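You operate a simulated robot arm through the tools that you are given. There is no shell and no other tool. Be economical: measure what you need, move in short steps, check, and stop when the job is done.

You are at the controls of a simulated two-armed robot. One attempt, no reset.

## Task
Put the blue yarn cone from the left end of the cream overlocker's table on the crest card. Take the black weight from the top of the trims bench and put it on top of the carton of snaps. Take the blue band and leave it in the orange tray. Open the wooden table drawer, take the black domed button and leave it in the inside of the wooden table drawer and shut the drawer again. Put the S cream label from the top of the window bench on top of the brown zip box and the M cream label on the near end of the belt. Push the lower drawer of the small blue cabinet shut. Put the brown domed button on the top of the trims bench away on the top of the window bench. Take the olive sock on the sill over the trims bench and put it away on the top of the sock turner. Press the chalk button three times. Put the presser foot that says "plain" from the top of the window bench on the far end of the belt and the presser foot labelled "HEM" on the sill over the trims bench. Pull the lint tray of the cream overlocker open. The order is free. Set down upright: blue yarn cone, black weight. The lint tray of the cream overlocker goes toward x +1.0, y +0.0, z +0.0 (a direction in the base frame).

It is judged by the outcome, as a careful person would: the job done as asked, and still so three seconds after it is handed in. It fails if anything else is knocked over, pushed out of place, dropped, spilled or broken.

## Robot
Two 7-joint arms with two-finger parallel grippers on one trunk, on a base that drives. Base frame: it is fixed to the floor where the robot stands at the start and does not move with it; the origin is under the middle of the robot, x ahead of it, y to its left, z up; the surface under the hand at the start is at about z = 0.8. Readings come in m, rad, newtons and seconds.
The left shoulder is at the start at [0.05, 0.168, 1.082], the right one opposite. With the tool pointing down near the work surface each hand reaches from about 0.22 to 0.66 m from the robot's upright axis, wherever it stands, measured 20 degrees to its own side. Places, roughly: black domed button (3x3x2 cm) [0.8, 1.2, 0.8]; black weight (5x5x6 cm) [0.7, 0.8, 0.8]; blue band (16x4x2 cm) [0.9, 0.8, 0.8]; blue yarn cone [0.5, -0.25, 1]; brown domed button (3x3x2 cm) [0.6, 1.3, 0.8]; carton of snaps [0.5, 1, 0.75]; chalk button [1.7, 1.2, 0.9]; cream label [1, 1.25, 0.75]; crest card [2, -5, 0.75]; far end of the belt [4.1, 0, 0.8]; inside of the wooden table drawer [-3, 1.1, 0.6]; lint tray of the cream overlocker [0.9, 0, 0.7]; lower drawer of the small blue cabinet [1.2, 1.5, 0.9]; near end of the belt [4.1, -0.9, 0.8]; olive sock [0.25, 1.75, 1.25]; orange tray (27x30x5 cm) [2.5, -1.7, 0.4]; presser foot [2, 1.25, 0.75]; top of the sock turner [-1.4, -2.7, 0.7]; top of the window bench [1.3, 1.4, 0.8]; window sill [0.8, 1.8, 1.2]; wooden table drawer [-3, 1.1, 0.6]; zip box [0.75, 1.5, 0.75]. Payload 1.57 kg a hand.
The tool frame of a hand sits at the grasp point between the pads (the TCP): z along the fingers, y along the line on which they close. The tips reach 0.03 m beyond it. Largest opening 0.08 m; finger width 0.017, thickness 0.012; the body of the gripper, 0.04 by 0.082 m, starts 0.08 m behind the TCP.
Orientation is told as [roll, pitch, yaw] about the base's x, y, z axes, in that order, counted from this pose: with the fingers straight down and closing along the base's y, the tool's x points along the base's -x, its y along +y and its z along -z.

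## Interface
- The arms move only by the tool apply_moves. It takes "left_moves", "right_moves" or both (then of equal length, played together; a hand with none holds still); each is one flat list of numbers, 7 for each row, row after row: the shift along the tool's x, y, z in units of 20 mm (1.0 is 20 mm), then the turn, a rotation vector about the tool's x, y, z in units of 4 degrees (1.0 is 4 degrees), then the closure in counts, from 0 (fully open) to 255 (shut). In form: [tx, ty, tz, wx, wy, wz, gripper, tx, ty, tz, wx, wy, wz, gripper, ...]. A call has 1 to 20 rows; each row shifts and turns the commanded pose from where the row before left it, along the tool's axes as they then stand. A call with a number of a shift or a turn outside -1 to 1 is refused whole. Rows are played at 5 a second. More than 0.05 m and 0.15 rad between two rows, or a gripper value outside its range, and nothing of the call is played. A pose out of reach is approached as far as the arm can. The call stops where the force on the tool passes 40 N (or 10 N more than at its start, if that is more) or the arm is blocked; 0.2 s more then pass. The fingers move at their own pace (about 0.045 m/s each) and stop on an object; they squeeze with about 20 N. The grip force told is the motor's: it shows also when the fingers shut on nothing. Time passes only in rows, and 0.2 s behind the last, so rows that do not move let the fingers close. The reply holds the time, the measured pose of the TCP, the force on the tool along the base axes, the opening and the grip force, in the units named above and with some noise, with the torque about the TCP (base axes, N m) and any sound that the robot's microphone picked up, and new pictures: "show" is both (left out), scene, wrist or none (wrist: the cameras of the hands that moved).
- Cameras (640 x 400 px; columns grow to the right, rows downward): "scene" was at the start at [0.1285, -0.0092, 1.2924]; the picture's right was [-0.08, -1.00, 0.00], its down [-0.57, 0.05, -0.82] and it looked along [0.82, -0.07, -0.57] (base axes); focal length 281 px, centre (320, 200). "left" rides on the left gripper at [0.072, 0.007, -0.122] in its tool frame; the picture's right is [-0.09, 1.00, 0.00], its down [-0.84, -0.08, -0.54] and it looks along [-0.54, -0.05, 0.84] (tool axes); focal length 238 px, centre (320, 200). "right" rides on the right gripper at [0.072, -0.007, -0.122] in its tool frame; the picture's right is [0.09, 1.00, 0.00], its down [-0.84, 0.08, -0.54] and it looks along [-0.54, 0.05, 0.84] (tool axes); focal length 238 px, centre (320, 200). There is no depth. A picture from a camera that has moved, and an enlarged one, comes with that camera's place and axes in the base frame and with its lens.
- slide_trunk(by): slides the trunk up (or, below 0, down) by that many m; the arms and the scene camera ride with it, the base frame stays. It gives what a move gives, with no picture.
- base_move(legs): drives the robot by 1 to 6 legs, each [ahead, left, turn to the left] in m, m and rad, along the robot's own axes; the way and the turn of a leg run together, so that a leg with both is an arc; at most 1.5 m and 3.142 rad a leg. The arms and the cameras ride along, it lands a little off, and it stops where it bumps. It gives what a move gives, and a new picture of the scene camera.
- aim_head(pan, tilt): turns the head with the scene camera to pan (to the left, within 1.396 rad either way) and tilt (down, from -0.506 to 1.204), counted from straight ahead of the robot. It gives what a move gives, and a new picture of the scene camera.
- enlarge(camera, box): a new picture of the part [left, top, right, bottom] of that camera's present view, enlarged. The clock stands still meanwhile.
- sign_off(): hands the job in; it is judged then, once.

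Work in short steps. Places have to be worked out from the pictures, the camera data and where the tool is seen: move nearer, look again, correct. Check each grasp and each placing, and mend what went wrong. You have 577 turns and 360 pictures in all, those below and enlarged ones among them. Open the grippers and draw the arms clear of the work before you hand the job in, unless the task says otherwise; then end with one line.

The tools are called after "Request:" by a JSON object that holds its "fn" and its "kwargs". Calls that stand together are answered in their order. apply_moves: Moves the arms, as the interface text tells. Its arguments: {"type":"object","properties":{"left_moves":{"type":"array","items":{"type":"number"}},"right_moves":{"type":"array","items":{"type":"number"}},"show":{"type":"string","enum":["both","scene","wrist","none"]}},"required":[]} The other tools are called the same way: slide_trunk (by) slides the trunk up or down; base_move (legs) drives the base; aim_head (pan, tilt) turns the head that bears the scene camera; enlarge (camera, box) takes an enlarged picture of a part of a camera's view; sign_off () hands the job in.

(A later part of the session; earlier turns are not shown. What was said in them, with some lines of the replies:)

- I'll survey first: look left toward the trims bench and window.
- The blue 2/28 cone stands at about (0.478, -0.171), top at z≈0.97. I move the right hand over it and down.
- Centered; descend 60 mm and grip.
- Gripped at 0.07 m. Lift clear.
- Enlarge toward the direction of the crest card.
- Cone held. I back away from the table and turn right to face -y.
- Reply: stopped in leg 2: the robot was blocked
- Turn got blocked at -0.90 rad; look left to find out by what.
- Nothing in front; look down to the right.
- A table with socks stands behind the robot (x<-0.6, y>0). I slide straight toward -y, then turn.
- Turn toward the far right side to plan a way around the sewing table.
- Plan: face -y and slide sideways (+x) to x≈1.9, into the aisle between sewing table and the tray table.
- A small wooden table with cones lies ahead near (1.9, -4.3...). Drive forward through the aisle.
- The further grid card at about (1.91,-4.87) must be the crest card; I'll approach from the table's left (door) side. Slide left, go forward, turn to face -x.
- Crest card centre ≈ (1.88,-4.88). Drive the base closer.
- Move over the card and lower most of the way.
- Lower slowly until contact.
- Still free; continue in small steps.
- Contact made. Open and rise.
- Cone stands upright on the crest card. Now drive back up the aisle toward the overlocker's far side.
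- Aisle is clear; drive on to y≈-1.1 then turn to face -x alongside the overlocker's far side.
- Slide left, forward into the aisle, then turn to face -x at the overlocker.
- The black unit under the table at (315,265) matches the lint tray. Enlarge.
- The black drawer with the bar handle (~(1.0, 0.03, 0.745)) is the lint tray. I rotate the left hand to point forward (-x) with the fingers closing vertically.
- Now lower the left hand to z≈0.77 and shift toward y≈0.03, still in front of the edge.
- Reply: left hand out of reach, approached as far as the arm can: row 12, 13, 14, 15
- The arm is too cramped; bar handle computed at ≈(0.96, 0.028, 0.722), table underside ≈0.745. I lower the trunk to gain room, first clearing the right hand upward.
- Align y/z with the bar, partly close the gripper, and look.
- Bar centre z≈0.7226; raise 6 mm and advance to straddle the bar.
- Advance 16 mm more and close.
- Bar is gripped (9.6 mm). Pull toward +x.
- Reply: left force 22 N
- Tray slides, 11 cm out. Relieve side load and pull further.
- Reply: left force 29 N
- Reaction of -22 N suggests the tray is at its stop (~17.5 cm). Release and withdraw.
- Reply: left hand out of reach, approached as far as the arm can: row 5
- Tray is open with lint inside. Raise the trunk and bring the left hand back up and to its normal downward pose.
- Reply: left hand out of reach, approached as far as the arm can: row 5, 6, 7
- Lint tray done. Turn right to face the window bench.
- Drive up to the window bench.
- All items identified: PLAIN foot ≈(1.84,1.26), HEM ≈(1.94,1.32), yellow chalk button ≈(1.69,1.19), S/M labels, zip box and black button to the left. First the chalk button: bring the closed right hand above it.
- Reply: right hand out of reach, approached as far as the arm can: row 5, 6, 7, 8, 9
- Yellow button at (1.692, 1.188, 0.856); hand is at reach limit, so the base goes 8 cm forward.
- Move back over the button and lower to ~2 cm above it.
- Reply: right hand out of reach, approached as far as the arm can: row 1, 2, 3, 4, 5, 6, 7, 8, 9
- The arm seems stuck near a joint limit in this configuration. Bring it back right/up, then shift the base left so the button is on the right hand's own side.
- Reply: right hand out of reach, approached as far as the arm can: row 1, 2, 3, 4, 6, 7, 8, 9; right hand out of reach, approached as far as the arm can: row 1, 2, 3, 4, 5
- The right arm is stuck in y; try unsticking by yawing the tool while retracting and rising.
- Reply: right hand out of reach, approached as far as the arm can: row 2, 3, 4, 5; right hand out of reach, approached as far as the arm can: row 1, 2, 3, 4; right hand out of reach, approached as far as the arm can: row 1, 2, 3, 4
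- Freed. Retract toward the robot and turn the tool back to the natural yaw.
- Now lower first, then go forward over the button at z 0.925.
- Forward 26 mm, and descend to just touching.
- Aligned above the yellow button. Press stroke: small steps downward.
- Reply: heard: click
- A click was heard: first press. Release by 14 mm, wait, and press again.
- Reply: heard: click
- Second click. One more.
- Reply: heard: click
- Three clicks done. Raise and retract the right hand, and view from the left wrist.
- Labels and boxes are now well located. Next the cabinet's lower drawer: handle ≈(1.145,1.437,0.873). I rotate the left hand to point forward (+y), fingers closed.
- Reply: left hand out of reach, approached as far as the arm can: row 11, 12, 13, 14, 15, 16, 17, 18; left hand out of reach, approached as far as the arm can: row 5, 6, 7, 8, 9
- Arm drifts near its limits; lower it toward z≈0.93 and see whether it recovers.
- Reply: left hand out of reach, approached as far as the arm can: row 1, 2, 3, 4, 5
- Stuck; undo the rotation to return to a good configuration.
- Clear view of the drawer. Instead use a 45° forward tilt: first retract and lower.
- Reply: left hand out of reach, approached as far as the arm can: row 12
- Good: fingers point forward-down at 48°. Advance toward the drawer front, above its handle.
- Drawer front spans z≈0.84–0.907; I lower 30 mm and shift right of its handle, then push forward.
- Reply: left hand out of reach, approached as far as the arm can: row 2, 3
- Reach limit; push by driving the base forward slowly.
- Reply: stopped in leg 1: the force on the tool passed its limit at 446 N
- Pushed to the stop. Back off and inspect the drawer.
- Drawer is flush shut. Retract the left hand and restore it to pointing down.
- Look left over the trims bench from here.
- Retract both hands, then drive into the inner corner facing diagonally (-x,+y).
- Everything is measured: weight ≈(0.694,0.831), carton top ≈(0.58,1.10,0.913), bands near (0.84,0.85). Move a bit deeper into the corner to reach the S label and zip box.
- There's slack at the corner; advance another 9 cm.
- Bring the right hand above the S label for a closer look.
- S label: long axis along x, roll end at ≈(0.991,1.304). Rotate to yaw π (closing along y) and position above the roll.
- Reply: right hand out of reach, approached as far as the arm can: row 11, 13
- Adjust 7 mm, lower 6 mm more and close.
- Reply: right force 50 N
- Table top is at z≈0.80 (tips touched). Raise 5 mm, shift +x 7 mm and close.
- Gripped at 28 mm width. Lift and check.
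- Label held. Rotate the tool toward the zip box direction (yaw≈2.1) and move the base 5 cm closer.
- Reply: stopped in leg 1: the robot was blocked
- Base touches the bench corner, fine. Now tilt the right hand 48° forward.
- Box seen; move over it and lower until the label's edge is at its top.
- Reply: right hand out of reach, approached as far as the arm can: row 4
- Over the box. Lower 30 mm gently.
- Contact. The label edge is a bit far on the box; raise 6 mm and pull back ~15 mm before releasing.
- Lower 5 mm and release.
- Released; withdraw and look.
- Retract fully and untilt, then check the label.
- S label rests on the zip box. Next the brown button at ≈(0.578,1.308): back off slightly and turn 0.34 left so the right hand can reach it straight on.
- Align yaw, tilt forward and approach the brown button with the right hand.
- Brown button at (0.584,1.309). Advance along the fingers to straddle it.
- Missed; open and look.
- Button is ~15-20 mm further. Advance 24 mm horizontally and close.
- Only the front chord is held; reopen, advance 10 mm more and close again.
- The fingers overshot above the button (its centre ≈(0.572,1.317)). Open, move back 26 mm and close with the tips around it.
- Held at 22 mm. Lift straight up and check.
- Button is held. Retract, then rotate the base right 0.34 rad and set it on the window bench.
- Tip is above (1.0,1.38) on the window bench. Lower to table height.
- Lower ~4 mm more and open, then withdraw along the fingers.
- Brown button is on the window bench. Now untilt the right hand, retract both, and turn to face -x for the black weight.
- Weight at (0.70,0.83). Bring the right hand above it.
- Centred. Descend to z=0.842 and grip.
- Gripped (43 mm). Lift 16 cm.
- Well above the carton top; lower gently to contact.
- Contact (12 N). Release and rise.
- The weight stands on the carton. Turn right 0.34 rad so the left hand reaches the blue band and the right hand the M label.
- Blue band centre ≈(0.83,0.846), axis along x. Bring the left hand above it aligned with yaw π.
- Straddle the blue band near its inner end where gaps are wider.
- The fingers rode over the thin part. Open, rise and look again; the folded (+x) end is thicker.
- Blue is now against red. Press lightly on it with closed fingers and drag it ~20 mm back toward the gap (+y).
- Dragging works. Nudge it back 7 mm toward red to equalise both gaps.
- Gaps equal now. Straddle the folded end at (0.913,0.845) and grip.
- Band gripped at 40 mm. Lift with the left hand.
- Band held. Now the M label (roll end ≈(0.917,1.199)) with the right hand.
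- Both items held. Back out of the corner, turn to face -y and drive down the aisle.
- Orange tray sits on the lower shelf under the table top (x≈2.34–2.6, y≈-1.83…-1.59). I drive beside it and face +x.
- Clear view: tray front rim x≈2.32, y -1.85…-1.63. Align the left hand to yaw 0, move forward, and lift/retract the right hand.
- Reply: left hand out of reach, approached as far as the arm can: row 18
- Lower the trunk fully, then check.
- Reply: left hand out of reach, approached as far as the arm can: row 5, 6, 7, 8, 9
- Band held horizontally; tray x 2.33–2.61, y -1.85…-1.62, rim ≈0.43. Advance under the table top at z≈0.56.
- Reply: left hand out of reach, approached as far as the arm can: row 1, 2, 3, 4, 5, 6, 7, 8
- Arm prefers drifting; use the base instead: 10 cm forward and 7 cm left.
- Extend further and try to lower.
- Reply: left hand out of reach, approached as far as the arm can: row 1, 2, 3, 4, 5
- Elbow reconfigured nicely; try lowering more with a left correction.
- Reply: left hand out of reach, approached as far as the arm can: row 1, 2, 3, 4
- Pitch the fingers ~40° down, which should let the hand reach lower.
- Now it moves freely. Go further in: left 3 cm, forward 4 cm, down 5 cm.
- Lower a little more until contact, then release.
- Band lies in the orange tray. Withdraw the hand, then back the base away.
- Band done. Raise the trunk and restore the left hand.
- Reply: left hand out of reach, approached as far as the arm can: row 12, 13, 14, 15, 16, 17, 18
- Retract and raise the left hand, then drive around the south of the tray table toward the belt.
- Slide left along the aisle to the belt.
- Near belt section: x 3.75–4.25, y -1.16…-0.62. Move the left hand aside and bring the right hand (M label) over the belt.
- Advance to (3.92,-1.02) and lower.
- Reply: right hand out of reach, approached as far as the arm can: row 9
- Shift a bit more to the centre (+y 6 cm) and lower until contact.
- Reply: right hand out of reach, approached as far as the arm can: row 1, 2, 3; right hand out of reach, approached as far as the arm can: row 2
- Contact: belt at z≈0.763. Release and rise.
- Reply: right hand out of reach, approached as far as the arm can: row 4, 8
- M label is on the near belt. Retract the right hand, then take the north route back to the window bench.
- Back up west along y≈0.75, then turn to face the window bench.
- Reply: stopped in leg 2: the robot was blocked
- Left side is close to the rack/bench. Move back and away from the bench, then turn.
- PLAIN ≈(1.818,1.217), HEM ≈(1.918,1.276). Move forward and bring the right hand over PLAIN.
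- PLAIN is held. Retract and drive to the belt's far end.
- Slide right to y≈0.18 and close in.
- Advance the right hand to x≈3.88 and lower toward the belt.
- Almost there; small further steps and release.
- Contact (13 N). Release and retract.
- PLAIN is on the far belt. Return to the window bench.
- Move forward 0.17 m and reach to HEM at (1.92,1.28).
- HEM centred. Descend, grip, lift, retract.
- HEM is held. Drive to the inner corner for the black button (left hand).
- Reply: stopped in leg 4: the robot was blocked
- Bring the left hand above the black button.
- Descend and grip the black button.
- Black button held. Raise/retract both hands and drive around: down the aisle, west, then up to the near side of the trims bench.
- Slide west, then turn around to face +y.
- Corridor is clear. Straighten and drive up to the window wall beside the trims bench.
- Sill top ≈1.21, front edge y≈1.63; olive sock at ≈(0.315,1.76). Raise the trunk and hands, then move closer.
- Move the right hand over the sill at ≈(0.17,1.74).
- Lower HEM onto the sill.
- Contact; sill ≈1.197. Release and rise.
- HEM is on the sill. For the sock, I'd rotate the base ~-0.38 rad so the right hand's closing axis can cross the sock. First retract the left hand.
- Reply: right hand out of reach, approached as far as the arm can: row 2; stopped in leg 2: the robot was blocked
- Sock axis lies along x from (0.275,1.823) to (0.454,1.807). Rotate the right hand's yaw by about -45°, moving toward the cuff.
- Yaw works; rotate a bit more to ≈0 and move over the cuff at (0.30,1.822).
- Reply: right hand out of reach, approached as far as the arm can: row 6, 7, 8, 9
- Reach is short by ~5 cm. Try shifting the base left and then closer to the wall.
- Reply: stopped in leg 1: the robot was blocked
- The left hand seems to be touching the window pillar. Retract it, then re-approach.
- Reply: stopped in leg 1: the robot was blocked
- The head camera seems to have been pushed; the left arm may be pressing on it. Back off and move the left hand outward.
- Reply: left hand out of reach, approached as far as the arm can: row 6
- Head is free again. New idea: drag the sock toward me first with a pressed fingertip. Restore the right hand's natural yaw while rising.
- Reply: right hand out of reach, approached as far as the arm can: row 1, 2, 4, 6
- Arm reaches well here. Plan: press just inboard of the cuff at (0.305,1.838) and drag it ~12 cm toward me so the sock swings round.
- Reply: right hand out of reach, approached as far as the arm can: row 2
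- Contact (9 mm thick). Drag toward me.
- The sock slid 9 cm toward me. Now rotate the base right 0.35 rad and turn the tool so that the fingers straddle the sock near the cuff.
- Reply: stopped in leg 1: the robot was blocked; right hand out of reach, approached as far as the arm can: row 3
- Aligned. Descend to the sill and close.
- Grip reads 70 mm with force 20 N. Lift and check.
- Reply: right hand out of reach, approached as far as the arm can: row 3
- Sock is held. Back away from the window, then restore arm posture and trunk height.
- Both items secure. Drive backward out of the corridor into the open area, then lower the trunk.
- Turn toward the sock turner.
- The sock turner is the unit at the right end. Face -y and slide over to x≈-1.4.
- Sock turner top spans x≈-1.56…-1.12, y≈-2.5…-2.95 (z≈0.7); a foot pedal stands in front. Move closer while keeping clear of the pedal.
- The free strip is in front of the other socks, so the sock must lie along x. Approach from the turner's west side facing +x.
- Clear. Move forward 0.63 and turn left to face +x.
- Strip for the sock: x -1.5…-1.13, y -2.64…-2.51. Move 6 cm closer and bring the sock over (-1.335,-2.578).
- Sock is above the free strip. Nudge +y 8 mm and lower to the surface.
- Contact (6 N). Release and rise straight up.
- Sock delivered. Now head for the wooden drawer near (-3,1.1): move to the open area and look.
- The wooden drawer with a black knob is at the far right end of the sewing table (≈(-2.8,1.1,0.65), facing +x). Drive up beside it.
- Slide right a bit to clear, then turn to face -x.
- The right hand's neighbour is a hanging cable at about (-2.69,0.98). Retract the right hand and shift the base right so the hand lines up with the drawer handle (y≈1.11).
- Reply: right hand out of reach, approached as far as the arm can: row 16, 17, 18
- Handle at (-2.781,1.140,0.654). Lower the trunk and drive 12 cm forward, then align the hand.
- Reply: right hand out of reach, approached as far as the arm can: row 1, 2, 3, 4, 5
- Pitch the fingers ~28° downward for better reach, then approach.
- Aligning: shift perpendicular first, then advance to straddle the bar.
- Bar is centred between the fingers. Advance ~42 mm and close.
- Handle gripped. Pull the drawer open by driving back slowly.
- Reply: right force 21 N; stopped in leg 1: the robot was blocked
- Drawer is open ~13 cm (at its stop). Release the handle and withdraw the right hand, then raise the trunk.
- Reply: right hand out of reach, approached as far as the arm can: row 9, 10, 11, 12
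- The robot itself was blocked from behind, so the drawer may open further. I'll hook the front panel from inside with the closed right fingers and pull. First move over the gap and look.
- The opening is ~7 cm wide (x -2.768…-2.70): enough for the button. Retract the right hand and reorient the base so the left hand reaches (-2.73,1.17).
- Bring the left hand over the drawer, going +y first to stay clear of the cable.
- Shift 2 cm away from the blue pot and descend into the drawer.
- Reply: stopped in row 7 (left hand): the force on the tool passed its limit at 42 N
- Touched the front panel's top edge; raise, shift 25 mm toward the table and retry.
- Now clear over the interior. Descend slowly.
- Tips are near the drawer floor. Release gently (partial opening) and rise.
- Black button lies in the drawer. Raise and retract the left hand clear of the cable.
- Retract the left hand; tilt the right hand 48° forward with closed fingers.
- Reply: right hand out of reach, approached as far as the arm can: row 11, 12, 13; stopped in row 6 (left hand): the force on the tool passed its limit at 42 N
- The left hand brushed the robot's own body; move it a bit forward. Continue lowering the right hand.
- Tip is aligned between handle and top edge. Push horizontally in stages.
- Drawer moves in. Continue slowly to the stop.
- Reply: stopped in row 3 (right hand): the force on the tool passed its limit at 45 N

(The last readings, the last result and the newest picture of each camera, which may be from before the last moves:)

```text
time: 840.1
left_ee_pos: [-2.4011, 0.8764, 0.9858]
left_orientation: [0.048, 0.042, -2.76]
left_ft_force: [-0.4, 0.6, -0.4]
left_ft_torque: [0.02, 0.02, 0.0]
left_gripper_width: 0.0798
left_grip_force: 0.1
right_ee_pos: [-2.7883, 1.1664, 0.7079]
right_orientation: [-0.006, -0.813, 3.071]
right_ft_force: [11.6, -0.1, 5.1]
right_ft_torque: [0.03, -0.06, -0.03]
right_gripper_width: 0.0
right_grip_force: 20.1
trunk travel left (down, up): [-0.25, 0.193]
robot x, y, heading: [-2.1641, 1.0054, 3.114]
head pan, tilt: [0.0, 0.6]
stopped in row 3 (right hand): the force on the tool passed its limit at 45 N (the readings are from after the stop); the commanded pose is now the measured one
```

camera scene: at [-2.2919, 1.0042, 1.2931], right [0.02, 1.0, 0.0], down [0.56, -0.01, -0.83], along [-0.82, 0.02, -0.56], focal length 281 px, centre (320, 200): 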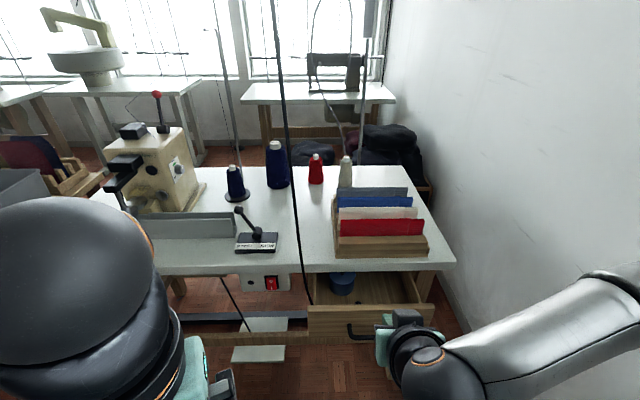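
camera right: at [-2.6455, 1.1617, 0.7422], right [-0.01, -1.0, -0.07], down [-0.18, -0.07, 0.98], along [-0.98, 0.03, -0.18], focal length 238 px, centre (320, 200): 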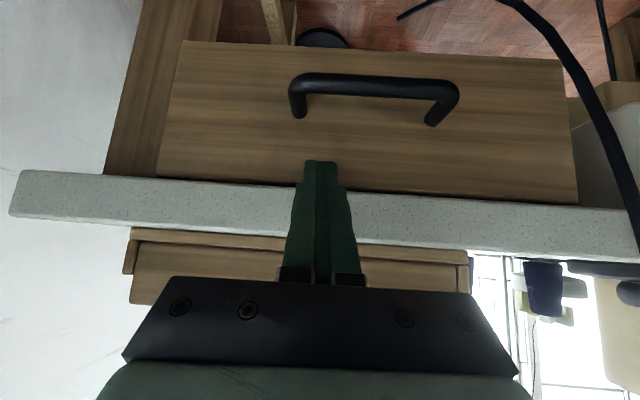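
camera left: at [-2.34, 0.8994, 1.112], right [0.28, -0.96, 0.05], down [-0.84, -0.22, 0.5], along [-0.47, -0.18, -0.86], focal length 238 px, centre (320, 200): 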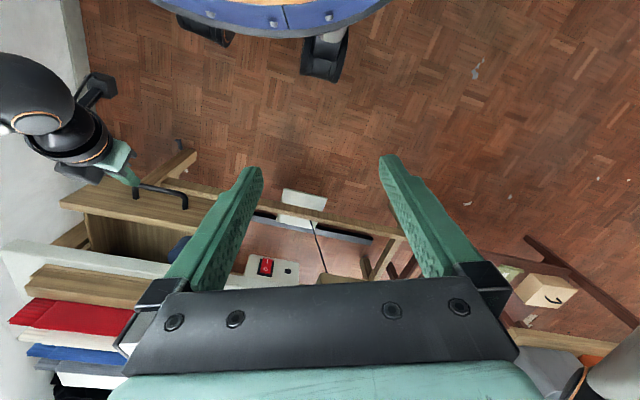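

Drawer is at its stop (shut). Withdraw the right hand.

Request:
{"fn": "apply_moves", "kwargs": {"right_moves": [0.669, 0, -0.743, 0, 0, 0, 255, 0.669, 0, -0.743, 0, 0, 0, 255, 0.669, 0, -0.743, 0, 0, 0, 255, 0.669, 0, -0.743, 0, 0, 0, 255, 0.669, 0, -0.743, 0, 0, 0, 255, 0.669, 0, -0.743, 0, 0, 0, 255, 0.669, 0, -0.743, 0, 0, 0, 255, 0, 0, -1, 0, 0, 0, 255, 0, 0, -1, 0, 0, 0, 255, 0, 0, -1, 0, 0, 0, 255, -0.5, 0, -1, 0, 0, 0, 255, -0.5, 0, -1, 0, 0, 0, 255], "show": "scene"}}

Request:
{"fn": "enlarge", "kwargs": {"camera": "scene", "box": [270, 200, 450, 360]}}

```text
time: 842.8
left_ee_pos: [-2.4022, 0.8751, 0.9855]
left_orientation: [0.05, 0.043, -2.759]
left_ft_force: [-0.7, -0.2, 0.1]
left_ft_torque: [-0.03, 0.03, 0.0]
left_gripper_width: 0.0802
left_grip_force: 0.0
right_ee_pos: [-2.59, 1.1523, 0.794]
right_orientation: [-0.006, -0.813, 3.071]
right_ft_force: [-0.1, 0.1, -0.7]
right_ft_torque: [-0.03, 0.0, 0.0]
right_gripper_width: 0.0001
right_grip_force: 20.1
trunk travel left (down, up): [-0.25, 0.193]
robot x, y, heading: [-2.1624, 1.0051, 3.116]
head pan, tilt: [0.0, 0.6]
camera scene: at [-2.2913, 1.0043, 1.2931], right [0.03, 1.0, 0.0], down [0.56, -0.01, -0.83], along [-0.82, 0.02, -0.56], focal length 281 px, centre (320, 200)
```

scene: 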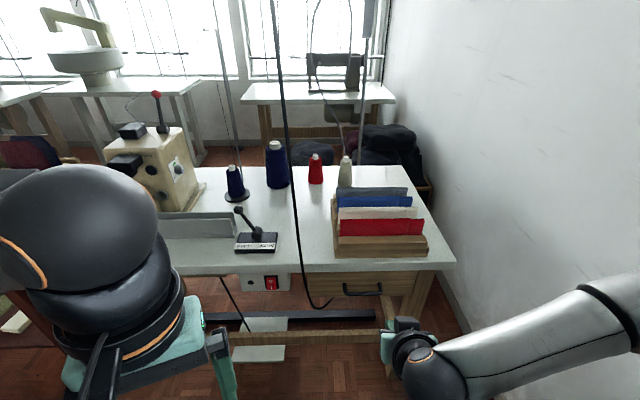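

```text
2.50 times, centred on (360, 280) of scene
camera zoom: at [-2.2913, 1.0043, 1.2931], right [0.03, 1.0, 0.0], down [0.56, -0.01, -0.83], along [-0.82, 0.02, -0.56], focal length 703 px, centre (220, 0)
```

zoom: 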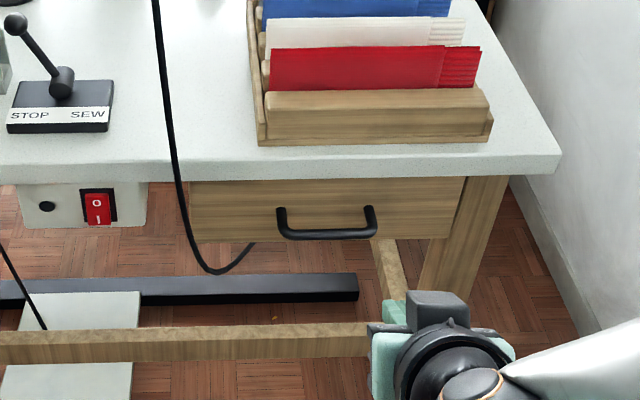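

Drawer shut and the cable undisturbed. Finally draw both hands clear and open the grippers.

Request:
{"fn": "apply_moves", "kwargs": {"right_moves": [-0.5, 0, -1, 0, 0, 0, 255, -0.5, 0, -1, 0, 0, 0, 255, -0.5, 0, -1, 0, 0, 0, 255, -0.5, 0, -1, 0, 0, 0, 120, -0.5, 0, -0.5, 0, 0, 0, 0, 0, 0, 0, 0, 0, 0, 0], "left_moves": [0, 0, 0, 0, 0, 0, 0, 0, 0, 0, 0, 0, 0, 0, 0, 0, 0, 0, 0, 0, 0, 0, 0, 0, 0, 0, 0, 0, 0, 0, 0, 0, 0, 0, 0, 0, 0, 0, 0, 0, 0, 0], "show": "none"}}

Request:
{"fn": "base_move", "kwargs": {"legs": [[-0.08, 0, 0]]}}

```text
time: 844.1
left_ee_pos: [-2.4014, 0.8761, 0.9865]
left_orientation: [0.049, 0.043, -2.761]
left_ft_force: [-0.4, -0.6, -0.2]
left_ft_torque: [0.02, 0.02, 0.0]
left_gripper_width: 0.08
left_grip_force: 0.1
right_ee_pos: [-2.559, 1.1493, 0.8921]
right_orientation: [-0.005, -0.813, 3.07]
right_ft_force: [0.3, 0.8, -0.4]
right_ft_torque: [0.01, -0.01, 0.01]
right_gripper_width: 0.0659
right_grip_force: 0.1
trunk travel left (down, up): [-0.25, 0.193]
robot x, y, heading: [-2.1668, 1.0057, 3.112]
head pan, tilt: [0.0, 0.6]
```

```text
time: 845.2
left_ee_pos: [-2.3229, 0.874, 0.9858]
left_orientation: [0.049, 0.044, -2.761]
left_ft_force: [0.4, 0.9, 0.0]
left_ft_torque: [0.02, 0.01, -0.01]
left_gripper_width: 0.0799
left_grip_force: 0.1
right_ee_pos: [-2.4796, 1.1478, 0.8914]
right_orientation: [-0.004, -0.813, 3.069]
right_ft_force: [0.4, -0.2, 0.1]
right_ft_torque: [0.01, 0.03, 0.02]
right_gripper_width: 0.0801
right_grip_force: 0.1
trunk travel left (down, up): [-0.25, 0.193]
robot x, y, heading: [-2.0821, 0.9991, 3.117]
head pan, tilt: [0.0, 0.6]
camera scene: at [-2.2119, 1.0024, 1.2932], right [0.03, 1.0, 0.0], down [0.56, -0.01, -0.83], along [-0.83, 0.02, -0.56], focal length 281 px, centre (320, 200)
```

scene: 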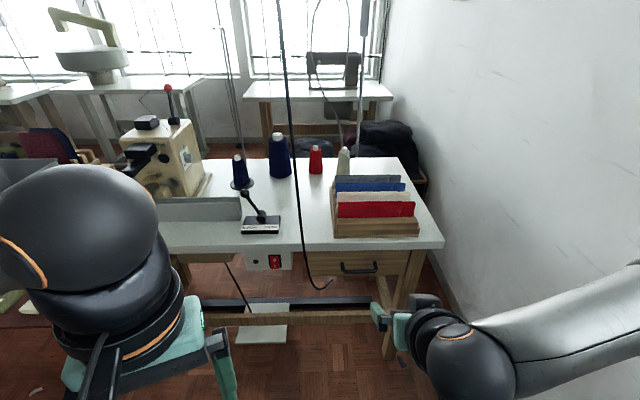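

Everything asked for is done; grippers are open and the arms are clear, so I hand the job in.

Request:
{"fn": "sign_off", "kwargs": {}}

```text
The job is handed in.
```

I finished every item on the list and handed the job in with the grippers open and the arms clear. Four things may matter to the judging: the S label's rolled end hangs slightly over the edge of the zip box; the blue cabinet drawer was pushed in with a hard contact of about 446 N at its stop; the blue band briefly lay against the red one before I lifted it; and I took the lint tray to be the black drawer under the overlocker table.
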